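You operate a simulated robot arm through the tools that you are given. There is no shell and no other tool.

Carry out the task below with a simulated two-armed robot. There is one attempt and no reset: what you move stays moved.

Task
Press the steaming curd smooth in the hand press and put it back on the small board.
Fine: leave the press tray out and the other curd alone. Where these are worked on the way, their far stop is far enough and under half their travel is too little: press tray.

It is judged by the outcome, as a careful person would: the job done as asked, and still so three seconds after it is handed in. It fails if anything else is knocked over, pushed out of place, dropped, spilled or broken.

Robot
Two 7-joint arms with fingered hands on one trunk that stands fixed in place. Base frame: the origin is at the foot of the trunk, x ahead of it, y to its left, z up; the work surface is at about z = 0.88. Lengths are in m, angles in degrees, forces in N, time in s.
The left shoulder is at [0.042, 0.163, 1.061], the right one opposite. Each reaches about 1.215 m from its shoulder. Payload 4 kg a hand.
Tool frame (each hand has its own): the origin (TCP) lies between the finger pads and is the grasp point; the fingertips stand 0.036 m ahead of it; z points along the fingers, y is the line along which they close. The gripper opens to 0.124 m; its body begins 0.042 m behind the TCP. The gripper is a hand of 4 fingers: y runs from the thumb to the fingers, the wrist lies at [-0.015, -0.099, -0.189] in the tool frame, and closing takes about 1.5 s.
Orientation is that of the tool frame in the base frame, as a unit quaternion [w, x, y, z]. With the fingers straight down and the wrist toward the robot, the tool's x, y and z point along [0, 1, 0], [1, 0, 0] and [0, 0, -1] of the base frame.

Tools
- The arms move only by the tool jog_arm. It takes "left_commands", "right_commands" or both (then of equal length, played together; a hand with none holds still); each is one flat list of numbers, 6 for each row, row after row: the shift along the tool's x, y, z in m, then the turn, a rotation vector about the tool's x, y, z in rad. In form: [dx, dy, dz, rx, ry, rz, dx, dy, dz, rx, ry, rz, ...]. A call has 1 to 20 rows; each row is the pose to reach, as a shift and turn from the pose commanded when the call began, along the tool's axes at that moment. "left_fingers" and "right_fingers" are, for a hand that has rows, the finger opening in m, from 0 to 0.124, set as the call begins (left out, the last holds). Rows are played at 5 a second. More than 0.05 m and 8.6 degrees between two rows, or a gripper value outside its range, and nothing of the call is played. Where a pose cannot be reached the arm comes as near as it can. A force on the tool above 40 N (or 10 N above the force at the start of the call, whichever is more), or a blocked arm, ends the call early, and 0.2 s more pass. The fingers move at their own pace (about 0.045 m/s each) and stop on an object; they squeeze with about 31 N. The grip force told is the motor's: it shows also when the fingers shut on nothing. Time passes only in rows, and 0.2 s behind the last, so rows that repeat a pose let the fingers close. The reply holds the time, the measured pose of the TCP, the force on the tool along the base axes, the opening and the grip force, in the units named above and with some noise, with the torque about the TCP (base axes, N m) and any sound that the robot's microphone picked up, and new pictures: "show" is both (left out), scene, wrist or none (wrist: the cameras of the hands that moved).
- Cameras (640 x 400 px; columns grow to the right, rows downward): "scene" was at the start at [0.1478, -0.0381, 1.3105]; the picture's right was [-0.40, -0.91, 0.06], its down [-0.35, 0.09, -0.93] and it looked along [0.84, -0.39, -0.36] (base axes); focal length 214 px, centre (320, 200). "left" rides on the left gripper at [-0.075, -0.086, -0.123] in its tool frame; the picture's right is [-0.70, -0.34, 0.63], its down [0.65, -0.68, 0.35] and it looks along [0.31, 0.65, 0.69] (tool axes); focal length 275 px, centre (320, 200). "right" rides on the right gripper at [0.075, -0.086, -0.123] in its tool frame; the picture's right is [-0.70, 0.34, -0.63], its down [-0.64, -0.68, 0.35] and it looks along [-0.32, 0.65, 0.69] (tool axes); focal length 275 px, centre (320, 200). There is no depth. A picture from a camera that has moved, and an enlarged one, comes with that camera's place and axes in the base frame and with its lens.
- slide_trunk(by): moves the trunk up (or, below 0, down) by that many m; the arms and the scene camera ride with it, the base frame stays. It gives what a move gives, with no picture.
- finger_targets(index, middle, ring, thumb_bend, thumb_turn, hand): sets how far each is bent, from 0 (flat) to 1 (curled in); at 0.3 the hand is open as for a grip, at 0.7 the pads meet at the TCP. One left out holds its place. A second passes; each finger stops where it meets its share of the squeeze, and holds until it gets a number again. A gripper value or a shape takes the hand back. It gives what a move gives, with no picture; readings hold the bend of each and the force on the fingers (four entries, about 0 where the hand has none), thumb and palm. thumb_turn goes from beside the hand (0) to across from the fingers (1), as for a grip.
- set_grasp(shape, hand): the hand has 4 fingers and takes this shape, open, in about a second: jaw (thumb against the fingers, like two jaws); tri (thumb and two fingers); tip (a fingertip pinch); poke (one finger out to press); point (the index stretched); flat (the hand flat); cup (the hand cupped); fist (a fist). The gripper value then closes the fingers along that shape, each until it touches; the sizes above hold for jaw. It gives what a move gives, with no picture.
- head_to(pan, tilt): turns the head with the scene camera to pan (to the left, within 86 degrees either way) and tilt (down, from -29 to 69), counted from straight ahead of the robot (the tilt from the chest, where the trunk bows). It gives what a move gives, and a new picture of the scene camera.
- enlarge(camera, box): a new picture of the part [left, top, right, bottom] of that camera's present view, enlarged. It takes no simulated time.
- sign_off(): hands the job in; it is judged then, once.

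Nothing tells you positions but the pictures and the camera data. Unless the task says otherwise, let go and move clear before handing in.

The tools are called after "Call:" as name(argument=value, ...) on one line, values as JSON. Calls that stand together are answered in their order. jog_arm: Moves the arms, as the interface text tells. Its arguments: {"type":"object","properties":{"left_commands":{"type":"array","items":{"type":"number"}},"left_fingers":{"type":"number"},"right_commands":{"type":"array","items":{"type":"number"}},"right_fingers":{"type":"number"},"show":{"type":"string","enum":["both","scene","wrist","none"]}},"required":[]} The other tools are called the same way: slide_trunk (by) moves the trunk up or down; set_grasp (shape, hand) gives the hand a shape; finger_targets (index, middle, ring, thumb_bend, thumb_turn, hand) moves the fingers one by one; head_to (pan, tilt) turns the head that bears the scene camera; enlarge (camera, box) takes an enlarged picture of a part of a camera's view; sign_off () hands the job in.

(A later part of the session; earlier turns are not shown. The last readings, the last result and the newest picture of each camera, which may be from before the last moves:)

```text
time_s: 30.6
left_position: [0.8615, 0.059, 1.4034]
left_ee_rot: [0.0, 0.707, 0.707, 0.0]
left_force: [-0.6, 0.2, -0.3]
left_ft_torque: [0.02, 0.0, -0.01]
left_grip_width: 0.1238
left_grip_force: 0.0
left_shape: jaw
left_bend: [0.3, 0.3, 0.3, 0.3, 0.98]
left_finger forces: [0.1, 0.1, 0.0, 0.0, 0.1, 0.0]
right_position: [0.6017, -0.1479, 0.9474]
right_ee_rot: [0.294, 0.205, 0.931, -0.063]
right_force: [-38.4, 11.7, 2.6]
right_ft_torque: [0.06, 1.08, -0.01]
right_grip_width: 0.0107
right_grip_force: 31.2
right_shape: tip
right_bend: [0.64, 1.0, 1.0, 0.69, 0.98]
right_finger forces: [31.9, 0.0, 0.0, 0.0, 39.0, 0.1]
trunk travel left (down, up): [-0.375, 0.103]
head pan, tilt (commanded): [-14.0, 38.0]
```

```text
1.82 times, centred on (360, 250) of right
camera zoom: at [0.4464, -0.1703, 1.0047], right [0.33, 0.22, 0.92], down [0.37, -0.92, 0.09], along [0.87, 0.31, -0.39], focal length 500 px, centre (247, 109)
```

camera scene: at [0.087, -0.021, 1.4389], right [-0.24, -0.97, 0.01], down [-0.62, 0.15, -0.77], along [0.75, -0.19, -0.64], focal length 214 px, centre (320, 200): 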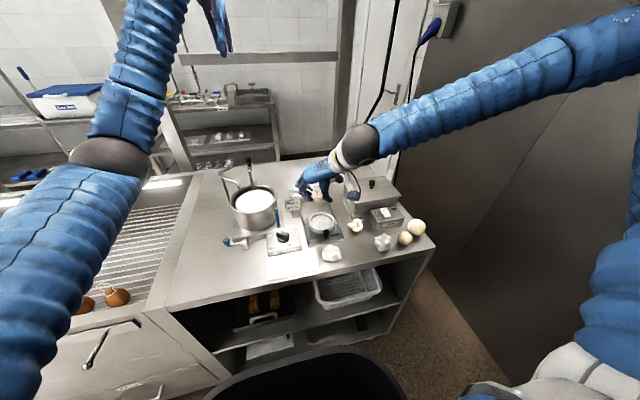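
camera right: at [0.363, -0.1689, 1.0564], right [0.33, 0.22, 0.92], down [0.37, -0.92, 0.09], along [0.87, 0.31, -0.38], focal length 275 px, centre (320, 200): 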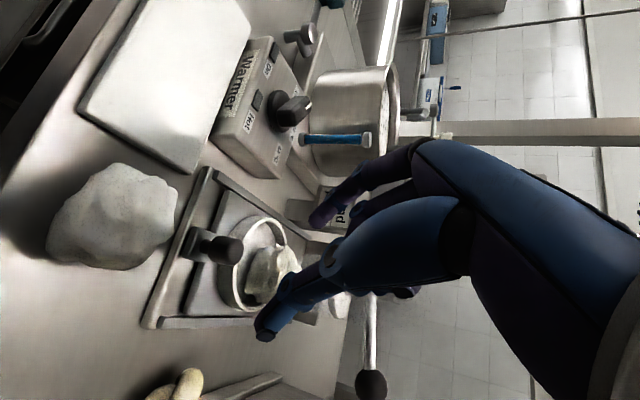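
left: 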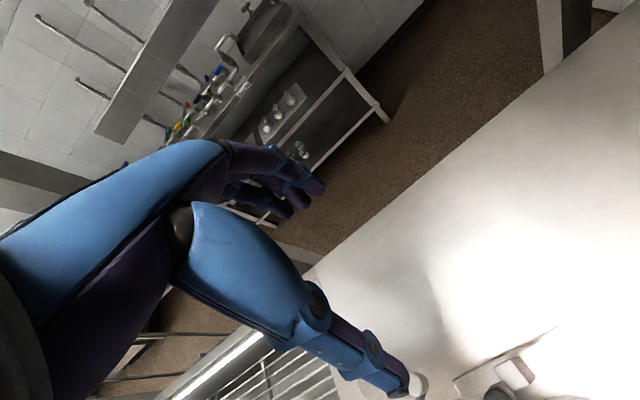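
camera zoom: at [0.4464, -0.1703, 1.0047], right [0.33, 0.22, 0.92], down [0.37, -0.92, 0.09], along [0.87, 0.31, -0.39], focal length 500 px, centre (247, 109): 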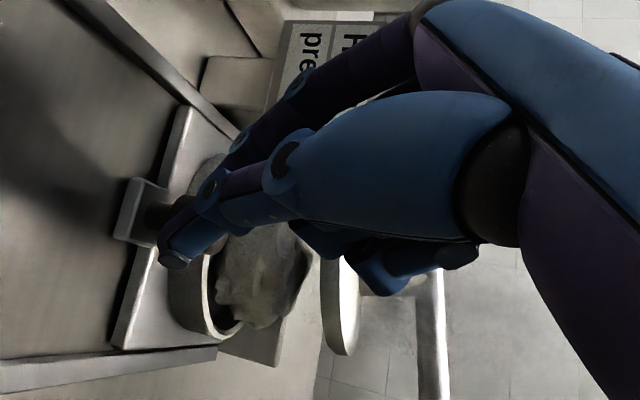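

The force climbs steeply at x≈0.60, so the tray seems to be at a stop. I'll let go of the knob, retreat and check that the ring is centred under the plunger.

Call:
jog_arm(right_commands=[0.0044, -0.0025, -0.0031, 0, 0, 0, 0.0044, -0.0025, -0.0031, 0, 0, 0, 0.0044, -0.0025, -0.0031, 0, 0, 0, 0.0044, -0.0025, -0.0031, 0, 0, 0], right_fingers=0.055, show="none")

Call:
jog_arm(right_commands=[0, 0, -0.03, 0, 0, 0, 0, 0, -0.07, 0, 0, 0, 0, 0, -0.11, 0, 0, 0], show="wrist")

Call:
enlarge(camera="scene", box=[285, 165, 355, 235])

Call:
enlarge(camera="right", box=[120, 140, 440, 360])

```text
time_s: 31.6
left_position: [0.865, 0.0578, 1.3998]
left_ee_rot: [0.0, 0.707, 0.707, 0.0]
left_force: [1.1, -0.1, -0.1]
left_ft_torque: [0.02, -0.02, 0.01]
left_grip_width: 0.1237
left_grip_force: 0.1
left_shape: jaw
left_bend: [0.3, 0.3, 0.3, 0.3, 0.98]
left_finger forces: [0.1, 0.0, 0.0, 0.0, 0.0, 0.0]
right_position: [0.6004, -0.1492, 0.9478]
right_ee_rot: [0.293, 0.206, 0.931, -0.065]
right_force: [-0.3, -0.3, -0.1]
right_ft_torque: [-0.03, 0.01, -0.01]
right_grip_width: 0.0546
right_grip_force: 0.0
right_shape: tip
right_bend: [0.45, 0.98, 0.99, 0.58, 0.99]
right_finger forces: [0.1, 0.1, 0.0, 0.0, 0.1, 0.0]
trunk travel left (down, up): [-0.375, 0.103]
head pan, tilt (commanded): [-14.0, 38.0]
```

```text
time_s: 32.4
left_position: [0.8628, 0.059, 1.4021]
left_ee_rot: [0.001, 0.707, 0.707, 0.0]
left_force: [0.1, -0.9, -0.3]
left_ft_torque: [0.04, 0.01, 0.02]
left_grip_width: 0.1239
left_grip_force: 0.0
left_shape: jaw
left_bend: [0.3, 0.3, 0.3, 0.3, 0.98]
left_finger forces: [0.0, 0.1, 0.0, 0.0, 0.1, 0.1]
right_position: [0.5378, -0.1201, 1.0384]
right_ee_rot: [0.295, 0.206, 0.931, -0.064]
right_force: [-0.7, -0.1, -0.2]
right_ft_torque: [-0.01, 0.04, 0.01]
right_grip_width: 0.0544
right_grip_force: 0.0
right_shape: tip
right_bend: [0.45, 0.98, 0.99, 0.58, 0.99]
right_finger forces: [0.0, 0.0, 0.0, 0.1, 0.0, 0.0]
trunk travel left (down, up): [-0.375, 0.103]
head pan, tilt (commanded): [-14.0, 38.0]
camera right: at [0.383, -0.1426, 1.0952], right [0.33, 0.22, 0.92], down [0.37, -0.92, 0.09], along [0.87, 0.31, -0.38], focal length 275 px, centre (320, 200)
```

right: 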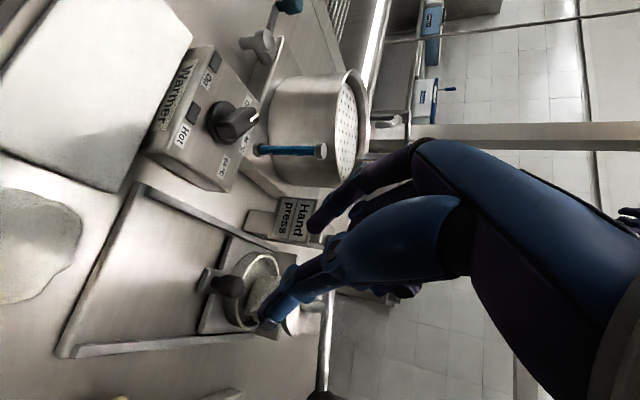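

```text
5.71 times, centred on (320, 200) of scene
camera zoom: at [0.0854, -0.0207, 1.4391], right [-0.24, -0.97, 0.01], down [-0.62, 0.15, -0.77], along [0.75, -0.19, -0.64], focal length 1226 px, centre (320, 200)
```

zoom: 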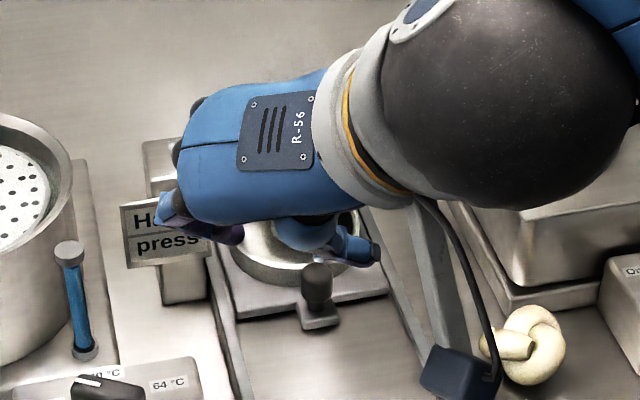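

```text
1.82 times, centred on (280, 250) of right
camera zoom: at [0.383, -0.1426, 1.0952], right [0.33, 0.22, 0.92], down [0.37, -0.92, 0.09], along [0.87, 0.31, -0.38], focal length 500 px, centre (393, 109)
```

zoom: 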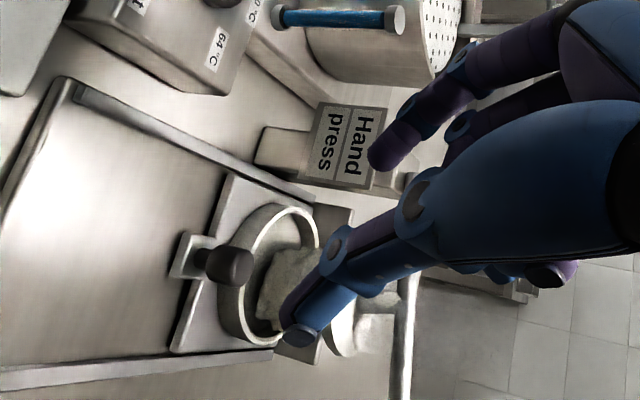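

The tray is in, but the hand hides the ring. Next I'll lift the hand, bring it to a level yaw-0 pose above the lever ball (about (0.683, -0.245, 1.01)), and inspect the press on the way.

Call:
jog_arm(right_commands=[-0.0185, -0.0043, -0.042, 0.0348, 0.0542, 0.1098, -0.0369, -0.0085, -0.0841, 0.0696, 0.1085, 0.2196, -0.0655, -0.0159, -0.0661, 0.1045, 0.1627, 0.3293, -0.0941, -0.0233, -0.048, 0.1393, 0.2169, 0.4391, -0.1228, -0.0307, -0.03, 0.1741, 0.2712, 0.5489, -0.1514, -0.0381, -0.012, 0.2089, 0.3254, 0.6587, -0.18, -0.0455, 0.0061, 0.2437, 0.3796, 0.7685, -0.2086, -0.0529, 0.0241, 0.2786, 0.4338, 0.8782, -0.2086, -0.0529, 0.0241, 0.3134, 0.4881, 0.988, -0.2086, -0.0529, 0.0241, 0.3482, 0.5423, 1.0978], show="both")

Call:
enlarge(camera="scene", box=[280, 150, 380, 240])

```text
time_s: 34.6
left_position: [0.8649, 0.0594, 1.4001]
left_ee_rot: [0.0, 0.708, 0.707, 0.001]
left_force: [1.0, 0.1, 1.1]
left_ft_torque: [-0.01, -0.04, -0.01]
left_grip_width: 0.1237
left_grip_force: 0.1
left_shape: jaw
left_bend: [0.3, 0.3, 0.3, 0.3, 0.98]
left_finger forces: [0.0, 0.1, 0.0, 0.0, 0.1, 0.0]
right_position: [0.6869, -0.2474, 1.1381]
right_ee_rot: [-0.001, 0.708, 0.706, 0.0]
right_force: [0.0, 0.4, 0.7]
right_ft_torque: [-0.01, -0.01, 0.0]
right_grip_width: 0.0549
right_grip_force: 0.0
right_shape: tip
right_bend: [0.45, 0.98, 0.99, 0.58, 0.99]
right_finger forces: [0.1, 0.0, 0.0, 0.0, 0.1, 0.1]
trunk travel left (down, up): [-0.375, 0.103]
head pan, tilt (commanded): [-14.0, 38.0]
camera scene: at [0.0872, -0.0213, 1.4389], right [-0.24, -0.97, 0.01], down [-0.62, 0.15, -0.77], along [0.75, -0.19, -0.64], focal length 214 px, centre (320, 200)
camera right: at [0.6027, -0.1735, 1.2596], right [0.34, -0.7, 0.63], down [-0.68, -0.64, -0.35], along [0.65, -0.32, -0.69], focal length 275 px, centre (320, 200)
```

scene: 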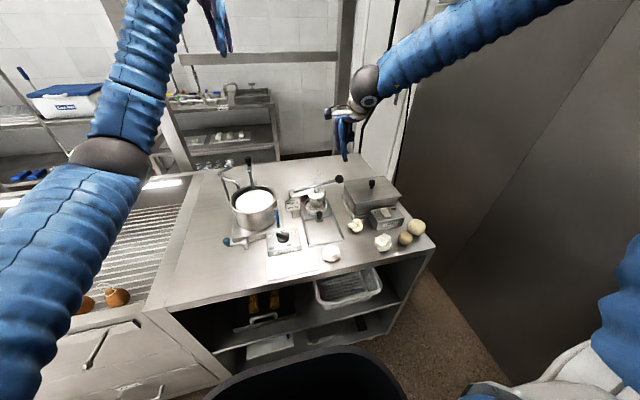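
right: 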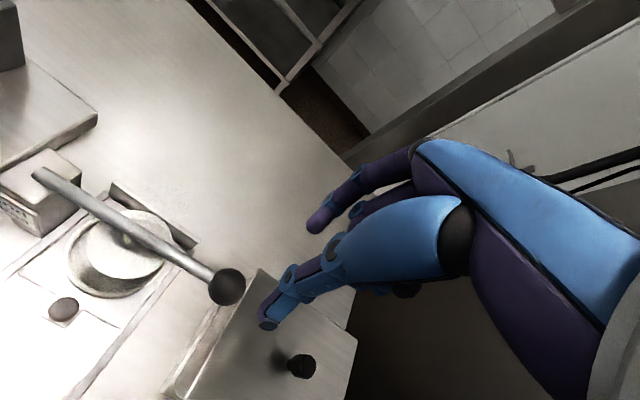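

```text
4.44 times, centred on (330, 195) of scene
camera zoom: at [0.0872, -0.0213, 1.4389], right [-0.24, -0.97, 0.01], down [-0.62, 0.15, -0.77], along [0.75, -0.19, -0.64], focal length 953 px, centre (276, 222)
```

zoom: 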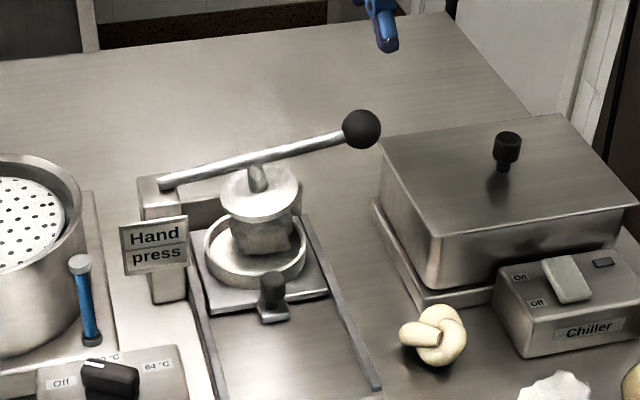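

The ring with the curd is now under the plunger. I'll zoom in on both views to confirm alignment and the ball's position.

Call:
enlarge(camera="right", box=[0, 150, 260, 350])

Call:
enlarge(camera="scene", box=[290, 160, 350, 225])

```text
2.00 times, centred on (130, 250) of right
camera zoom: at [0.6027, -0.1735, 1.2596], right [0.34, -0.7, 0.63], down [-0.68, -0.64, -0.35], along [0.65, -0.32, -0.69], focal length 551 px, centre (700, 100)
```

zoom: 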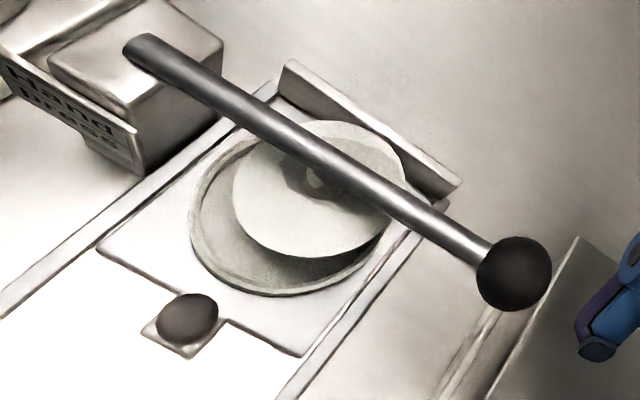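

```text
6.15 times, centred on (320, 192) of scene
camera zoom: at [0.0872, -0.0213, 1.4389], right [-0.24, -0.97, 0.01], down [-0.62, 0.15, -0.77], along [0.75, -0.19, -0.64], focal length 1320 px, centre (320, 246)
```

zoom: 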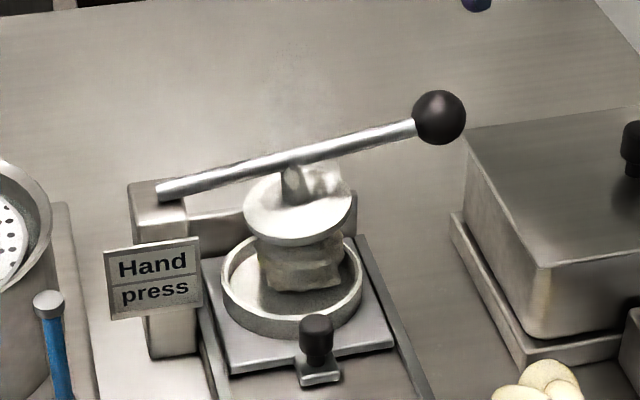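

The ring and plunger plate are aligned at about (0.675, -0.156), so the tray is fully in. Two views triangulate the lever ball at (0.6795, -0.2415, 1.016), about 3 cm across. I'll open the jaw and come down around it.

Call:
set_grasp(hand="right", shape="jaw")

Call:
jog_arm(right_commands=[0.0043, -0.0025, 0.03, 0, 0, 0, 0.0086, -0.005, 0.06, 0, 0, 0, 0.0129, -0.0074, 0.088, 0, 0, 0, 0.0129, -0.0074, 0.088, 0, 0, 0], right_fingers=0.09, show="wrist")

Call:
enlarge(camera="scene", box=[290, 130, 390, 220])

Call:
enlarge(camera="right", box=[140, 120, 440, 340])

```text
time_s: 35.5
left_position: [0.8645, 0.059, 1.4004]
left_ee_rot: [0.0, 0.707, 0.707, 0.0]
left_force: [-0.2, -0.2, -0.3]
left_ft_torque: [-0.02, 0.01, 0.04]
left_grip_width: 0.1236
left_grip_force: 0.0
left_shape: jaw
left_bend: [0.3, 0.3, 0.3, 0.3, 0.98]
left_finger forces: [0.1, 0.0, 0.1, 0.0, 0.1, 0.1]
right_position: [0.6876, -0.2482, 1.1374]
right_ee_rot: [0.001, 0.707, 0.707, -0.001]
right_force: [0.6, -0.3, -0.5]
right_ft_torque: [0.0, 0.01, -0.01]
right_grip_width: 0.1238
right_grip_force: 0.0
right_shape: jaw
right_bend: [0.3, 0.3, 0.3, 0.3, 0.98]
right_finger forces: [0.0, 0.0, 0.0, 0.0, 0.0, 0.0]
trunk travel left (down, up): [-0.375, 0.103]
head pan, tilt (commanded): [-14.0, 38.0]
```

```text
time_s: 36.5
left_position: [0.8638, 0.0584, 1.401]
left_ee_rot: [0.001, 0.708, 0.706, 0.0]
left_force: [0.2, 0.0, 0.5]
left_ft_torque: [0.0, 0.0, -0.01]
left_grip_width: 0.1235
left_grip_force: 0.1
left_shape: jaw
left_bend: [0.3, 0.3, 0.3, 0.3, 0.98]
left_finger forces: [0.1, 0.0, 0.1, 0.0, 0.1, 0.0]
right_position: [0.68, -0.2344, 1.0469]
right_ee_rot: [0.0, 0.707, 0.707, 0.0]
right_force: [1.4, -0.2, 0.8]
right_ft_torque: [0.02, -0.01, 0.01]
right_grip_width: 0.0904
right_grip_force: 0.2
right_shape: jaw
right_bend: [0.34, 0.37, 0.36, 0.38, 0.99]
right_finger forces: [0.0, 0.1, 0.0, 0.0, 0.1, 0.1]
trunk travel left (down, up): [-0.375, 0.103]
head pan, tilt (commanded): [-14.0, 38.0]
camera right: at [0.5945, -0.1602, 1.1693], right [0.34, -0.7, 0.63], down [-0.68, -0.64, -0.35], along [0.65, -0.32, -0.69], focal length 275 px, centre (320, 200)
```

right: 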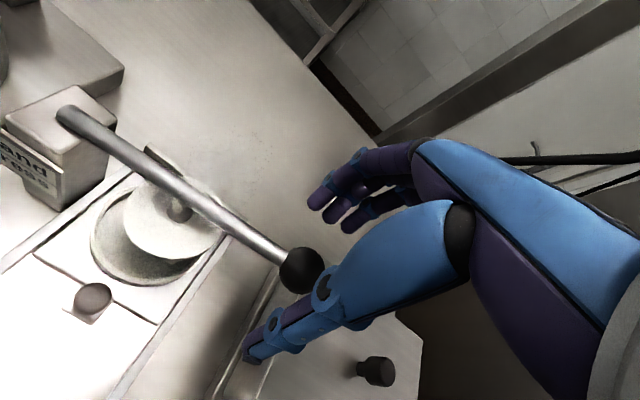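

```text
4.44 times, centred on (340, 175) of scene
camera zoom: at [0.0864, -0.021, 1.439], right [-0.24, -0.97, 0.01], down [-0.62, 0.15, -0.77], along [0.75, -0.19, -0.64], focal length 953 px, centre (231, 311)
```

zoom: 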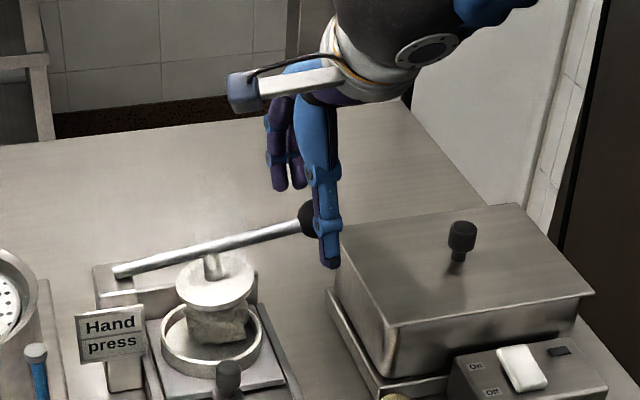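

```text
1.82 times, centred on (290, 230) of right
camera zoom: at [0.5945, -0.1602, 1.1693], right [0.34, -0.7, 0.63], down [-0.68, -0.64, -0.35], along [0.65, -0.32, -0.69], focal length 500 px, centre (374, 146)
```

zoom: 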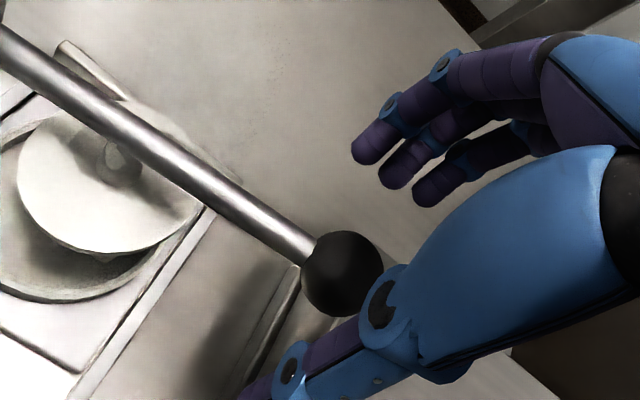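

The ball lies between the thumb (front) and fingers (behind). I'll lower about 2 cm and close on it.

Call:
jog_arm(right_commands=[0, 0, 0.01, 0, 0, 0, 0, 0, 0.02, 0, 0, 0], show="none")

Call:
jog_arm(right_commands=[0, 0, 0, 0, 0, 0, 0, 0, 0, 0, 0, 0, 0, 0, 0, 0, 0, 0, 0, 0, 0, 0, 0, 0, 0, 0, 0, 0, 0, 0, 0, 0, 0, 0, 0, 0, 0, 0, 0, 0, 0, 0], right_fingers=0.01, show="none")

Call:
enlarge(camera="scene", box=[290, 130, 390, 220])

Call:
enlarge(camera="right", box=[140, 120, 440, 340])

```text
time_s: 37.1
left_position: [0.8654, 0.0577, 1.4005]
left_ee_rot: [0.0, 0.708, 0.706, 0.0]
left_force: [-0.2, 0.4, -0.3]
left_ft_torque: [0.03, -0.02, -0.01]
left_grip_width: 0.1237
left_grip_force: 0.1
left_shape: jaw
left_bend: [0.3, 0.3, 0.3, 0.3, 0.98]
left_finger forces: [0.0, 0.0, 0.1, 0.0, 0.0, 0.1]
right_position: [0.6808, -0.2351, 1.0292]
right_ee_rot: [0.001, 0.707, 0.708, 0.0]
right_force: [0.0, 0.6, 0.1]
right_ft_torque: [-0.02, -0.02, 0.0]
right_grip_width: 0.0902
right_grip_force: 0.1
right_shape: jaw
right_bend: [0.34, 0.37, 0.36, 0.38, 0.99]
right_finger forces: [0.1, 0.0, 0.0, 0.1, 0.0, 0.0]
trunk travel left (down, up): [-0.375, 0.103]
head pan, tilt (commanded): [-14.0, 38.0]
```

```text
time_s: 38.7
left_position: [0.8634, 0.0588, 1.4003]
left_ee_rot: [0.001, 0.708, 0.707, 0.0]
left_force: [-0.3, -0.6, 0.6]
left_ft_torque: [0.03, 0.0, -0.03]
left_grip_width: 0.1237
left_grip_force: 0.1
left_shape: jaw
left_bend: [0.3, 0.3, 0.3, 0.3, 0.98]
left_finger forces: [0.0, 0.0, 0.1, 0.1, 0.0, 0.0]
right_position: [0.6789, -0.2349, 1.0289]
right_ee_rot: [0.0, 0.707, 0.707, -0.002]
right_force: [-7.4, 0.6, -2.3]
right_ft_torque: [-0.06, -0.07, -0.05]
right_grip_width: 0.0207
right_grip_force: 31.0
right_shape: jaw
right_bend: [0.7, 0.68, 0.7, 0.59, 0.99]
right_finger forces: [17.8, 7.1, 2.9, 0.1, 34.4, 0.0]
trunk travel left (down, up): [-0.375, 0.103]
head pan, tilt (commanded): [-14.0, 38.0]
```

```text
4.44 times, centred on (340, 175) of scene
camera zoom: at [0.0863, -0.0211, 1.4389], right [-0.24, -0.97, 0.01], down [-0.62, 0.15, -0.77], along [0.75, -0.19, -0.64], focal length 953 px, centre (231, 311)
```

zoom: 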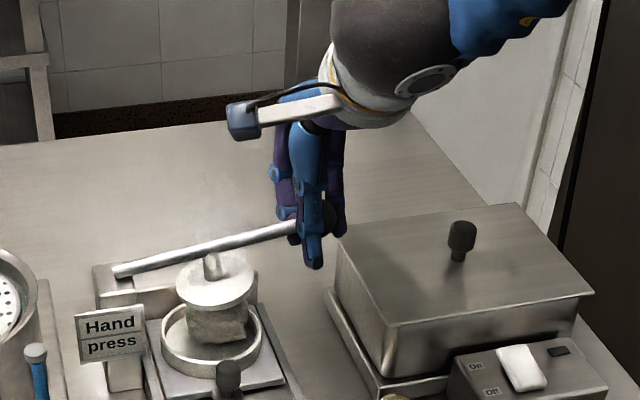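

```text
1.82 times, centred on (290, 230) of right
camera zoom: at [0.5937, -0.1603, 1.1506], right [0.34, -0.7, 0.63], down [-0.68, -0.64, -0.34], along [0.65, -0.32, -0.69], focal length 500 px, centre (374, 146)
```

zoom: 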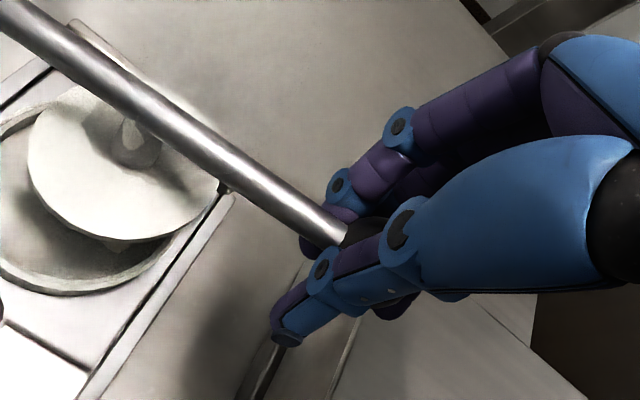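

The lever ball is gripped. I'll pull it down along its arc in small steps, watching the force.

Call:
jog_arm(right_commands=[-0.001, 0, 0.01, 0, 0, 0, -0.002, 0, 0.02, 0, 0, 0, -0.003, 0, 0.03, 0, 0, 0, -0.003, 0, 0.04, 0, 0, 0, -0.002, 0, 0.05, 0, 0, 0], show="none")

Call:
enlarge(camera="scene", box=[290, 130, 390, 220])

Call:
enlarge(camera="right", box=[60, 120, 440, 380])

```text
time_s: 39.6
left_position: [0.8626, 0.0584, 1.402]
left_ee_rot: [0.001, 0.707, 0.707, 0.0]
left_force: [0.6, -0.6, 0.2]
left_ft_torque: [0.03, 0.03, 0.02]
left_grip_width: 0.1237
left_grip_force: 0.1
left_shape: jaw
left_bend: [0.3, 0.3, 0.3, 0.3, 0.98]
left_finger forces: [0.1, 0.1, 0.1, 0.1, 0.0, 0.0]
right_position: [0.6796, -0.2361, 1.0015]
right_ee_rot: [0.003, 0.706, 0.708, 0.004]
right_force: [-21.3, -0.1, 26.0]
right_ft_torque: [0.09, 0.5, -0.1]
right_grip_width: 0.0193
right_grip_force: 31.0
right_shape: jaw
right_bend: [0.7, 0.69, 0.7, 0.59, 1.0]
right_finger forces: [15.4, 7.7, 5.9, 0.1, 50.3, 0.1]
trunk travel left (down, up): [-0.375, 0.103]
head pan, tilt (commanded): [-14.0, 38.0]
stopped in row 4 (right hand): the force on the tool passed its limit at 45 N (the readings are from after the stop); the commanded pose is now the measured one
```

```text
4.44 times, centred on (340, 175) of scene
camera zoom: at [0.0844, -0.0212, 1.4393], right [-0.24, -0.97, 0.01], down [-0.62, 0.15, -0.77], along [0.75, -0.19, -0.63], focal length 953 px, centre (231, 311)
```

zoom: 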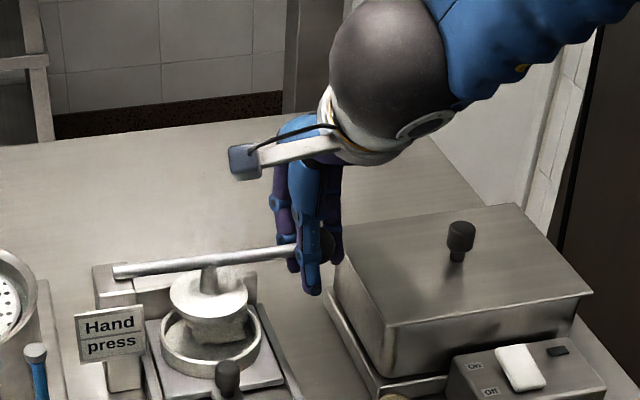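

```text
1.54 times, centred on (250, 250) of right
camera zoom: at [0.5923, -0.1617, 1.1231], right [0.33, -0.7, 0.64], down [-0.68, -0.65, -0.35], along [0.66, -0.31, -0.69], focal length 424 px, centre (428, 123)
```

zoom: 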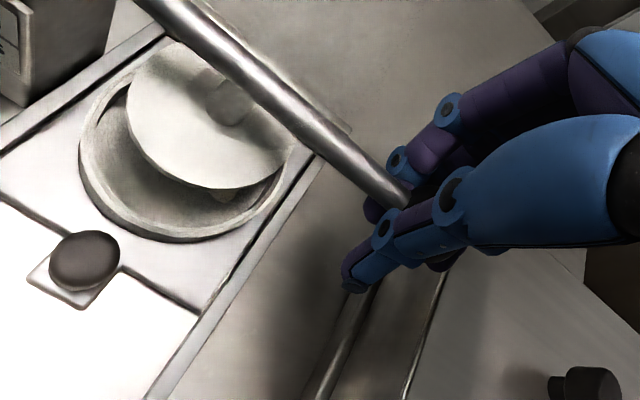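

The plate has reached the curd and resistance rose to the 45 N limit, partly from a sideways load of about 21 N. I'll relieve that by easing a few millimetres toward the robot, then keep pressing slowly.

Call:
jog_arm(right_commands=[0, -0.003, 0.002, 0, 0, 0, 0, -0.005, 0.004, 0, 0, 0, 0, -0.005, 0.006, 0, 0, 0, 0, -0.005, 0.008, 0, 0, 0, 0, -0.005, 0.01, 0, 0, 0, 0, -0.005, 0.01, 0, 0, 0], show="none")

```text
time_s: 40.2
left_position: [0.8641, 0.0586, 1.4017]
left_ee_rot: [0.001, 0.708, 0.706, 0.0]
left_force: [-0.3, -0.4, -0.2]
left_ft_torque: [0.0, 0.0, 0.0]
left_grip_width: 0.1238
left_grip_force: 0.1
left_shape: jaw
left_bend: [0.3, 0.3, 0.3, 0.3, 0.98]
left_finger forces: [0.1, 0.0, 0.1, 0.0, 0.0, 0.0]
right_position: [0.6764, -0.2354, 1.0015]
right_ee_rot: [0.005, 0.705, 0.709, 0.007]
right_force: [-14.2, -0.8, 24.3]
right_ft_torque: [0.08, 0.4, -0.14]
right_grip_width: 0.0178
right_grip_force: 31.1
right_shape: jaw
right_bend: [0.7, 0.69, 0.7, 0.6, 1.0]
right_finger forces: [17.3, 9.1, 5.2, 0.0, 47.8, 0.0]
trunk travel left (down, up): [-0.375, 0.103]
head pan, tilt (commanded): [-14.0, 38.0]
stopped in row 3 (right hand): the force on the tool passed its limit at 46 N (the readings are from after the stop); the commanded pose is now the measured one
```

The lever is barely moving at 45 N. I'll look closely at the plate, curd and ring to see what is blocking it.

Call:
enlarge(camera="scene", box=[300, 180, 345, 220])

Call:
enlarge(camera="right", box=[80, 120, 280, 300])

Call:
enlarge(camera="scene", box=[330, 160, 380, 210])

```text
10.00 times, centred on (322, 200) of scene
camera zoom: at [0.0847, -0.0211, 1.439], right [-0.24, -0.97, 0.01], down [-0.62, 0.15, -0.77], along [0.75, -0.19, -0.64], focal length 2145 px, centre (295, 200)
```

zoom: 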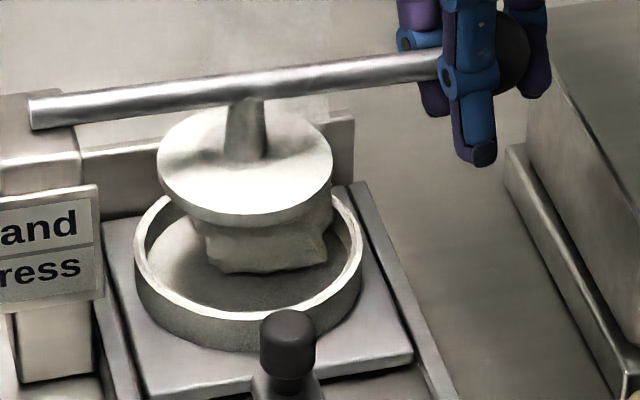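

```text
2.22 times, centred on (180, 210) of right
camera zoom: at [0.5897, -0.1619, 1.1219], right [0.33, -0.7, 0.64], down [-0.67, -0.65, -0.36], along [0.66, -0.31, -0.68], focal length 612 px, centre (631, 178)
```

zoom: 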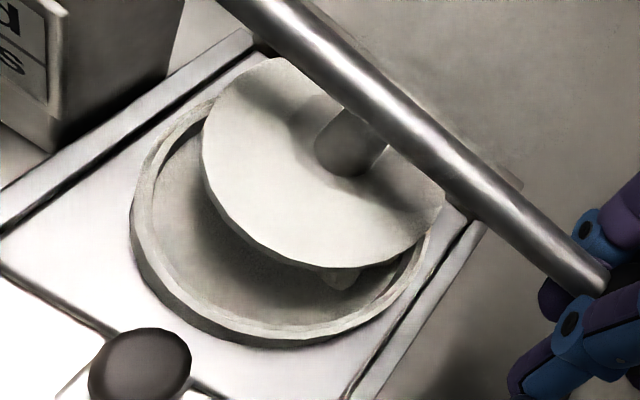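

```text
8.00 times, centred on (355, 185) of scene
camera zoom: at [0.0847, -0.0211, 1.439], right [-0.24, -0.97, 0.01], down [-0.62, 0.15, -0.77], along [0.75, -0.19, -0.64], focal length 1716 px, centre (40, 320)
```

zoom: 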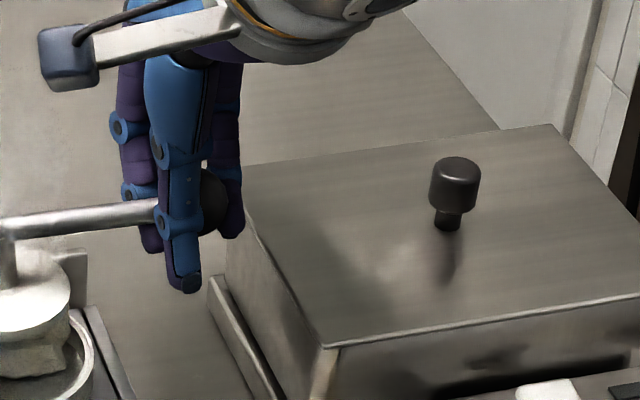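

The plate is pressing squarely on the curd, which still looks lumpy. I'll relieve the remaining sideways load and hold a steady press just under the limit for a few seconds.

Call:
jog_arm(right_commands=[0, -0.003, 0.001, 0, 0, 0, 0, -0.006, 0.002, 0, 0, 0, 0, -0.006, 0.003, 0, 0, 0, 0, -0.006, 0.003, 0, 0, 0, 0, -0.006, 0.003, 0, 0, 0, 0, -0.006, 0.003, 0, 0, 0, 0, -0.006, 0.003, 0, 0, 0, 0, -0.006, 0.003, 0, 0, 0, 0, -0.006, 0.003, 0, 0, 0, 0, -0.006, 0.003, 0, 0, 0, 0, -0.006, 0.003, 0, 0, 0], show="none")

Call:
enlarge(camera="scene", box=[300, 180, 345, 220])

```text
time_s: 41.0
left_position: [0.8627, 0.0576, 1.4012]
left_ee_rot: [0.0, 0.708, 0.706, 0.001]
left_force: [0.2, -0.1, 0.6]
left_ft_torque: [0.03, -0.01, 0.01]
left_grip_width: 0.1235
left_grip_force: 0.1
left_shape: jaw
left_bend: [0.3, 0.3, 0.3, 0.3, 0.98]
left_finger forces: [0.0, 0.1, 0.0, 0.1, 0.0, 0.1]
right_position: [0.6733, -0.2363, 0.9992]
right_ee_rot: [0.006, 0.707, 0.708, 0.008]
right_force: [-7.5, 0.4, 20.9]
right_ft_torque: [0.05, 0.32, -0.13]
right_grip_width: 0.0148
right_grip_force: 31.3
right_shape: jaw
right_bend: [0.7, 0.68, 0.7, 0.62, 1.0]
right_finger forces: [21.1, 11.7, 4.2, 0.0, 45.8, 0.0]
trunk travel left (down, up): [-0.375, 0.103]
head pan, tilt (commanded): [-14.0, 38.0]
stopped in row 4 (right hand): the force on the tool passed its limit at 42 N (the readings are from after the stop); the commanded pose is now the measured one
```

```text
10.00 times, centred on (322, 200) of scene
camera zoom: at [0.0852, -0.0211, 1.4388], right [-0.24, -0.97, 0.01], down [-0.62, 0.15, -0.77], along [0.75, -0.19, -0.64], focal length 2145 px, centre (295, 200)
```

zoom: 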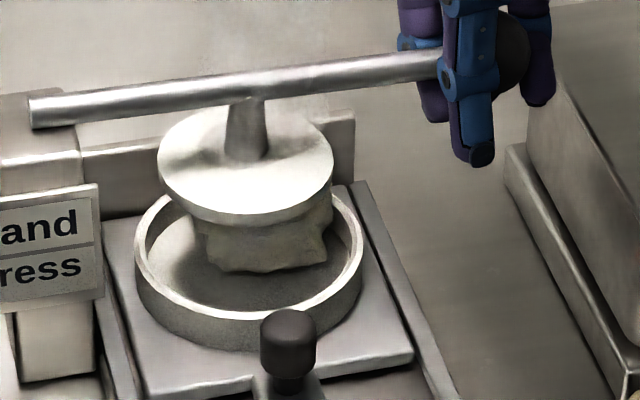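

The force peaked again just over the limit. I'll hold at a gentler offset so the press is sustained for about 3 s.

Call:
jog_arm(right_commands=[0, -0.002, 0.001, 0, 0, 0, 0, -0.003, 0.001, 0, 0, 0, 0, -0.003, 0.001, 0, 0, 0, 0, -0.003, 0.001, 0, 0, 0, 0, -0.003, 0.001, 0, 0, 0, 0, -0.003, 0.001, 0, 0, 0, 0, -0.003, 0.001, 0, 0, 0, 0, -0.003, 0.001, 0, 0, 0, 0, -0.003, 0.001, 0, 0, 0, 0, -0.003, 0.001, 0, 0, 0, 0, -0.003, 0.001, 0, 0, 0, 0, -0.003, 0.001, 0, 0, 0, 0, -0.003, 0.001, 0, 0, 0, 0, -0.003, 0.001, 0, 0, 0, 0, -0.003, 0.001, 0, 0, 0], show="none")

Call:
enlarge(camera="scene", box=[300, 180, 345, 220])

```text
time_s: 44.2
left_position: [0.8647, 0.0594, 1.4004]
left_ee_rot: [0.0, 0.707, 0.707, 0.0]
left_force: [-0.1, -0.2, -0.6]
left_ft_torque: [0.0, -0.02, 0.03]
left_grip_width: 0.1237
left_grip_force: 0.0
left_shape: jaw
left_bend: [0.3, 0.3, 0.3, 0.3, 0.98]
left_finger forces: [0.0, 0.0, 0.0, 0.0, 0.0, 0.0]
right_position: [0.67, -0.2367, 0.9956]
right_ee_rot: [0.005, 0.706, 0.708, 0.005]
right_force: [6.2, 8.3, 5.9]
right_ft_torque: [0.12, -0.21, -0.25]
right_grip_width: 0.0114
right_grip_force: 31.0
right_shape: jaw
right_bend: [0.7, 0.7, 0.7, 0.63, 0.98]
right_finger forces: [23.8, 8.8, 2.4, 0.0, 25.2, 0.0]
trunk travel left (down, up): [-0.375, 0.103]
head pan, tilt (commanded): [-14.0, 38.0]
```

```text
10.00 times, centred on (322, 200) of scene
camera zoom: at [0.087, -0.0202, 1.4389], right [-0.24, -0.97, 0.01], down [-0.62, 0.15, -0.77], along [0.75, -0.19, -0.64], focal length 2145 px, centre (295, 200)
```

zoom: 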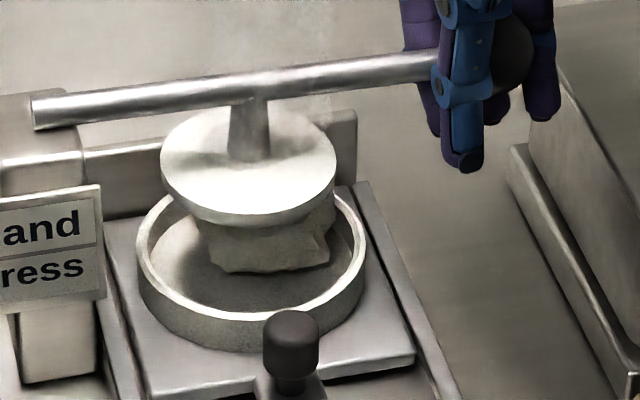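

The fingers slipped down the ball and the lever stayed with the plate on the curd's top, so gripping isn't effective. I'll let go, rise, make a fist and press straight down on the ball instead.

Call:
jog_arm(right_commands=[0, 0, 0, 0, 0, 0, 0, 0, 0, 0, 0, 0, 0, 0, 0, 0, 0, 0, 0, 0, 0, 0, 0, 0, 0, 0, 0, 0, 0, 0], right_fingers=0.1, show="none")

Call:
jog_arm(right_commands=[0, 0, -0.03, 0, 0, 0, 0, 0, -0.07, 0, 0, 0, 0, -0.01, -0.11, 0, 0, 0], show="none")

Call:
set_grasp(hand="right", shape="fist")

Call:
enlarge(camera="scene", box=[290, 120, 380, 220])

Call:
enlarge(camera="right", box=[60, 120, 460, 370])

```text
time_s: 45.5
left_position: [0.8662, 0.0584, 1.4006]
left_ee_rot: [0.0, 0.707, 0.707, 0.0]
left_force: [-0.3, 1.2, -0.6]
left_ft_torque: [-0.02, -0.02, 0.01]
left_grip_width: 0.1235
left_grip_force: 0.1
left_shape: jaw
left_bend: [0.3, 0.3, 0.3, 0.3, 0.98]
left_finger forces: [0.0, 0.1, 0.1, 0.0, 0.1, 0.1]
right_position: [0.6717, -0.2376, 0.9953]
right_ee_rot: [0.005, 0.707, 0.707, 0.006]
right_force: [-0.1, 0.1, -0.9]
right_ft_torque: [-0.01, 0.0, -0.03]
right_grip_width: 0.1
right_grip_force: 0.0
right_shape: jaw
right_bend: [0.32, 0.35, 0.34, 0.0, 0.98]
right_finger forces: [0.1, 0.1, 0.0, 0.0, 0.1, 0.1]
trunk travel left (down, up): [-0.375, 0.103]
head pan, tilt (commanded): [-14.0, 38.0]
```

```text
time_s: 46.2
left_position: [0.8623, 0.0597, 1.4027]
left_ee_rot: [0.001, 0.707, 0.707, 0.0]
left_force: [0.0, -0.1, 0.9]
left_ft_torque: [0.0, 0.02, -0.01]
left_grip_width: 0.1237
left_grip_force: 0.1
left_shape: jaw
left_bend: [0.3, 0.3, 0.3, 0.3, 0.98]
left_finger forces: [0.0, 0.0, 0.1, 0.1, 0.0, 0.0]
right_position: [0.6571, -0.2378, 1.1072]
right_ee_rot: [0.005, 0.706, 0.708, 0.006]
right_force: [0.8, 0.6, 0.1]
right_ft_torque: [-0.01, 0.01, -0.04]
right_grip_width: 0.0999
right_grip_force: 0.0
right_shape: jaw
right_bend: [0.32, 0.35, 0.34, 0.0, 0.98]
right_finger forces: [0.0, 0.0, 0.0, 0.0, 0.1, 0.0]
trunk travel left (down, up): [-0.375, 0.103]
head pan, tilt (commanded): [-14.0, 38.0]
```

```text
time_s: 47.1
left_position: [0.8641, 0.0586, 1.4001]
left_ee_rot: [0.0, 0.707, 0.707, 0.0]
left_force: [1.4, -0.4, -0.6]
left_ft_torque: [0.0, 0.02, 0.01]
left_grip_width: 0.1238
left_grip_force: 0.1
left_shape: jaw
left_bend: [0.3, 0.3, 0.3, 0.3, 0.98]
left_finger forces: [0.0, 0.0, 0.0, 0.1, 0.1, 0.1]
right_position: [0.6588, -0.2371, 1.1065]
right_ee_rot: [0.005, 0.707, 0.708, 0.006]
right_force: [-1.2, -0.7, 0.3]
right_ft_torque: [0.0, 0.01, 0.03]
right_grip_width: 0.0002
right_grip_force: 0.0
right_shape: fist
right_bend: [1.0, 1.0, 1.0, 0.0, 0.86]
right_finger forces: [0.0, 0.0, 0.0, 0.0, 0.0, 0.1]
trunk travel left (down, up): [-0.375, 0.103]
head pan, tilt (commanded): [-14.0, 38.0]
```

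```text
4.00 times, centred on (335, 170) of scene
camera zoom: at [0.0868, -0.0211, 1.4389], right [-0.24, -0.97, 0.01], down [-0.62, 0.15, -0.77], along [0.75, -0.19, -0.64], focal length 858 px, centre (260, 320)
```

zoom: 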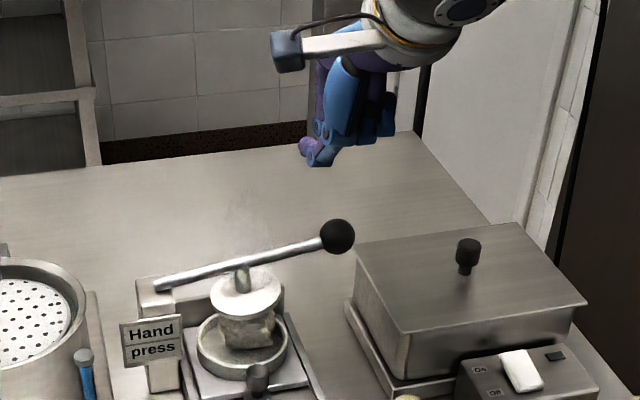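

```text
1.60 times, centred on (260, 245) of right
camera zoom: at [0.5707, -0.1627, 1.2272], right [0.33, -0.7, 0.64], down [-0.67, -0.65, -0.36], along [0.66, -0.31, -0.68], focal length 440 px, centre (416, 128)
```

zoom: 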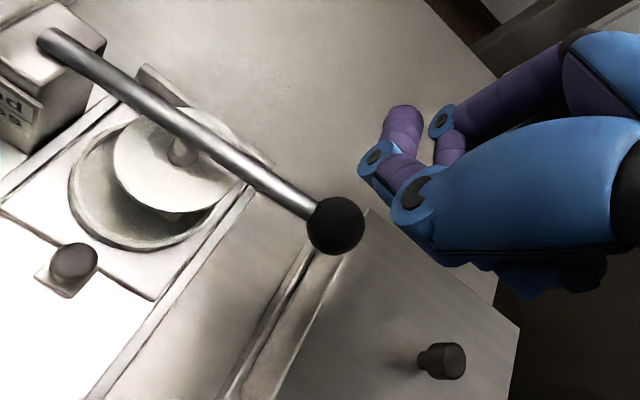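

The lever springs back up when released. In the stock fist the thumb sits underneath, so I'll curl only the three fingers and keep the thumb open in front, giving a flat underside of finger segments to press with.

Call:
finger_targets(hand="right", index=1, middle=1, ring=1, thumb_bend=0.3, thumb_turn=1)

Call:
enlarge(camera="scene", box=[315, 120, 365, 170])

Call:
enlarge(camera="right", box=[160, 120, 460, 320])

```text
time_s: 48.1
left_position: [0.8648, 0.059, 1.4001]
left_ee_rot: [-0.001, 0.707, 0.707, -0.001]
left_force: [0.0, -0.4, 0.9]
left_ft_torque: [-0.01, -0.03, -0.04]
left_grip_width: 0.1238
left_grip_force: 0.1
left_shape: jaw
left_bend: [0.3, 0.3, 0.3, 0.3, 0.98]
left_finger forces: [0.0, 0.0, 0.1, 0.1, 0.1, 0.0]
right_position: [0.6576, -0.2371, 1.1072]
right_ee_rot: [0.005, 0.707, 0.707, 0.006]
right_force: [-0.6, -0.4, 0.0]
right_ft_torque: [0.07, 0.01, 0.0]
right_grip_width: 0.0792
right_grip_force: 0.1
right_shape: fingers
right_bend: [1.0, 1.0, 1.0, 0.3, 0.97]
right_finger forces: [0.1, 0.0, 0.0, 0.0, 0.0, 0.0]
trunk travel left (down, up): [-0.375, 0.103]
head pan, tilt (commanded): [-14.0, 38.0]
```

```text
8.00 times, centred on (340, 145) of scene
camera zoom: at [0.0869, -0.0211, 1.4389], right [-0.24, -0.97, 0.01], down [-0.62, 0.15, -0.77], along [0.75, -0.19, -0.64], focal length 1716 px, centre (160, 640)
```

zoom: 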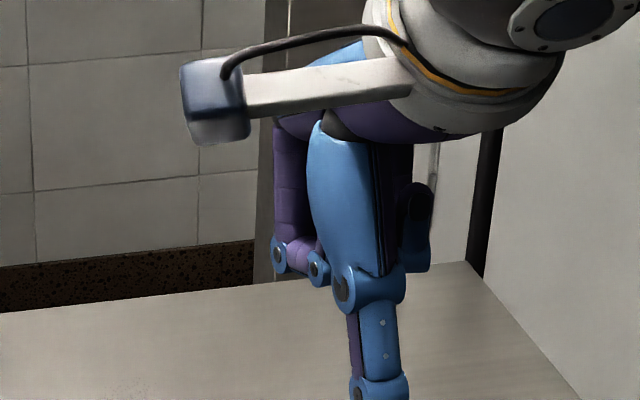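

```text
2.00 times, centred on (310, 220) of right
camera zoom: at [0.5707, -0.1626, 1.2275], right [0.33, -0.7, 0.64], down [-0.67, -0.65, -0.36], along [0.66, -0.31, -0.68], focal length 551 px, centre (340, 160)
```

zoom: 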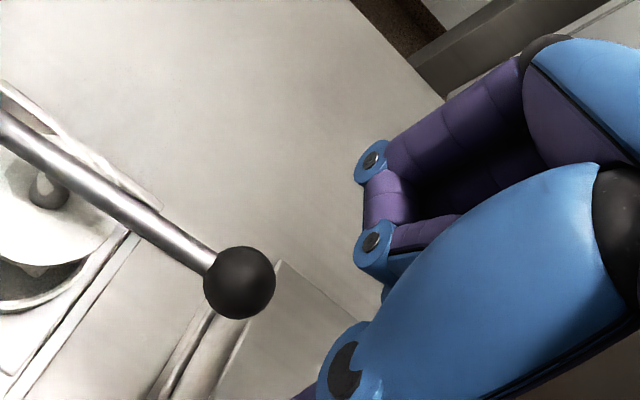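

The curled fingers form a platform whose lowest part is the knuckles, about 4 cm ahead of the TCP. I'll position those over the ball and descend to just above contact.

Call:
jog_arm(right_commands=[0.0028, -0.008, 0.028, 0, 0, 0, 0.0056, -0.016, 0.057, 0, 0, 0, 0.0056, -0.016, 0.057, 0, 0, 0], show="none")

Call:
enlarge(camera="scene", box=[310, 130, 370, 190])

Call:
enlarge(camera="right", box=[160, 120, 460, 320])

```text
time_s: 49.0
left_position: [0.864, 0.0597, 1.4015]
left_ee_rot: [0.001, 0.707, 0.707, 0.001]
left_force: [-0.1, 0.2, 1.4]
left_ft_torque: [-0.01, 0.0, -0.02]
left_grip_width: 0.124
left_grip_force: 0.0
left_shape: jaw
left_bend: [0.3, 0.3, 0.3, 0.3, 0.98]
left_finger forces: [0.0, 0.0, 0.1, 0.0, 0.1, 0.0]
right_position: [0.6441, -0.2285, 1.0502]
right_ee_rot: [0.006, 0.705, 0.709, 0.006]
right_force: [0.5, 1.4, -0.1]
right_ft_torque: [0.01, -0.02, 0.01]
right_grip_width: 0.0791
right_grip_force: 0.0
right_shape: fingers
right_bend: [1.0, 1.0, 1.0, 0.3, 0.97]
right_finger forces: [0.0, 0.0, 0.1, 0.1, 0.1, 0.0]
trunk travel left (down, up): [-0.375, 0.103]
head pan, tilt (commanded): [-14.0, 38.0]
```

```text
6.67 times, centred on (340, 160) of scene
camera zoom: at [0.0861, -0.0207, 1.4391], right [-0.24, -0.97, 0.01], down [-0.62, 0.15, -0.77], along [0.75, -0.19, -0.64], focal length 1430 px, centre (187, 467)
```

zoom: 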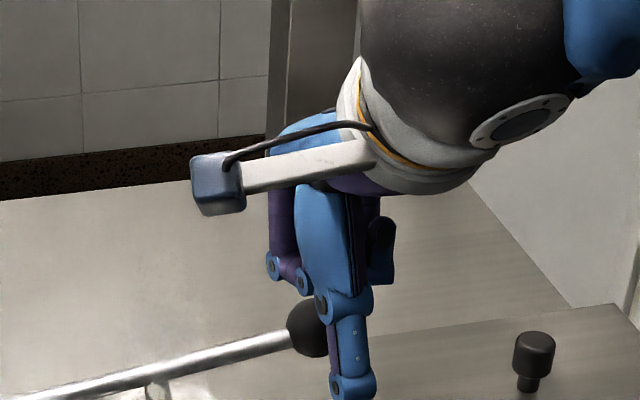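

```text
2.00 times, centred on (310, 220) of right
camera zoom: at [0.5557, -0.1544, 1.1706], right [0.33, -0.7, 0.64], down [-0.67, -0.65, -0.36], along [0.66, -0.31, -0.68], focal length 551 px, centre (340, 160)
```

zoom: 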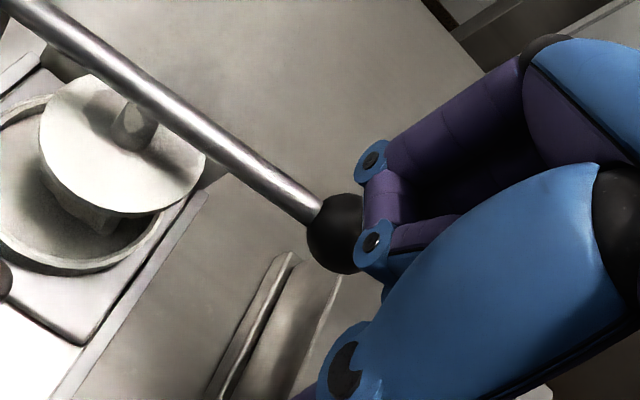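

The ball is directly under the index and middle knuckles. I'll press down in small steps.

Call:
jog_arm(right_commands=[0, 0, 0.008, 0, 0, 0, 0, 0, 0.016, 0, 0, 0, 0, 0, 0.024, 0, 0, 0, 0, 0, 0.032, 0, 0, 0, 0, 0, 0.038, 0, 0, 0, 0, 0, 0.044, 0, 0, 0, 0, 0, 0.05, 0, 0, 0, 0, 0, 0.056, 0, 0, 0], show="none")

Call:
enlarge(camera="scene", box=[290, 150, 370, 220])

```text
time_s: 50.8
left_position: [0.8627, 0.0586, 1.4017]
left_ee_rot: [0.001, 0.707, 0.707, 0.0]
left_force: [0.0, 0.2, -0.4]
left_ft_torque: [0.01, -0.06, 0.01]
left_grip_width: 0.1236
left_grip_force: 0.1
left_shape: jaw
left_bend: [0.3, 0.3, 0.3, 0.3, 0.98]
left_finger forces: [0.1, 0.0, 0.0, 0.0, 0.1, 0.0]
right_position: [0.6442, -0.2299, 0.9962]
right_ee_rot: [0.006, 0.706, 0.708, 0.007]
right_force: [-1.3, -1.1, 17.5]
right_ft_torque: [-0.17, -0.52, -0.03]
right_grip_width: 0.0791
right_grip_force: 8.9
right_shape: fingers
right_bend: [1.0, 1.0, 1.0, 0.3, 0.97]
right_finger forces: [0.1, 17.4, 0.1, 0.0, 0.0, 0.0]
trunk travel left (down, up): [-0.375, 0.103]
head pan, tilt (commanded): [-14.0, 38.0]
```

```text
5.71 times, centred on (330, 185) of scene
camera zoom: at [0.0849, -0.0208, 1.4394], right [-0.24, -0.97, 0.01], down [-0.62, 0.15, -0.77], along [0.75, -0.19, -0.64], focal length 1226 px, centre (263, 286)
```

zoom: 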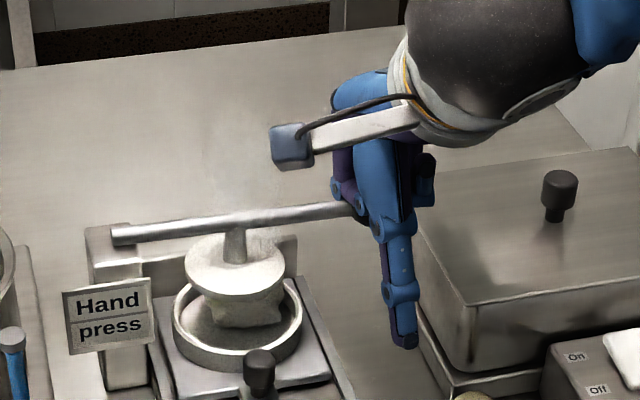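

The lever is moving well now: only 17.5 N, with contact right on the ball. I'll continue down.

Call:
jog_arm(right_commands=[0, 0, 0.005, 0, 0, 0, 0, 0, 0.01, 0, 0, 0, 0, 0, 0.015, 0, 0, 0, 0, 0, 0.02, 0, 0, 0, 0, 0, 0.025, 0, 0, 0, 0, 0, 0.03, 0, 0, 0], show="none")

Call:
enlarge(camera="scene", box=[290, 150, 370, 220])

```text
time_s: 51.2
left_position: [0.863, 0.0589, 1.4022]
left_ee_rot: [0.0, 0.707, 0.707, 0.0]
left_force: [-0.4, -0.2, 0.0]
left_ft_torque: [0.0, 0.0, 0.01]
left_grip_width: 0.1239
left_grip_force: 0.0
left_shape: jaw
left_bend: [0.3, 0.3, 0.3, 0.3, 0.98]
left_finger forces: [0.0, 0.0, 0.0, 0.0, 0.1, 0.1]
right_position: [0.6471, -0.2299, 0.9947]
right_ee_rot: [0.008, 0.705, 0.709, 0.011]
right_force: [-7.9, -1.2, 20.9]
right_ft_torque: [-0.22, -0.51, -0.13]
right_grip_width: 0.0792
right_grip_force: 11.7
right_shape: fingers
right_bend: [1.0, 1.0, 1.0, 0.3, 0.97]
right_finger forces: [0.0, 22.9, 0.0, 0.0, 0.0, 0.1]
trunk travel left (down, up): [-0.375, 0.103]
head pan, tilt (commanded): [-14.0, 38.0]
stopped in row 2 (right hand): the force on the tool passed its limit at 44 N (the readings are from after the stop); the commanded pose is now the measured one
```

```text
5.71 times, centred on (330, 185) of scene
camera zoom: at [0.0854, -0.021, 1.4389], right [-0.24, -0.97, 0.01], down [-0.62, 0.15, -0.77], along [0.75, -0.19, -0.64], focal length 1226 px, centre (263, 286)
```

zoom: 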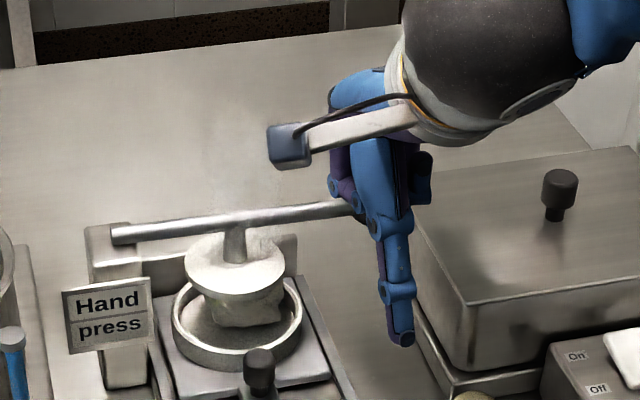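

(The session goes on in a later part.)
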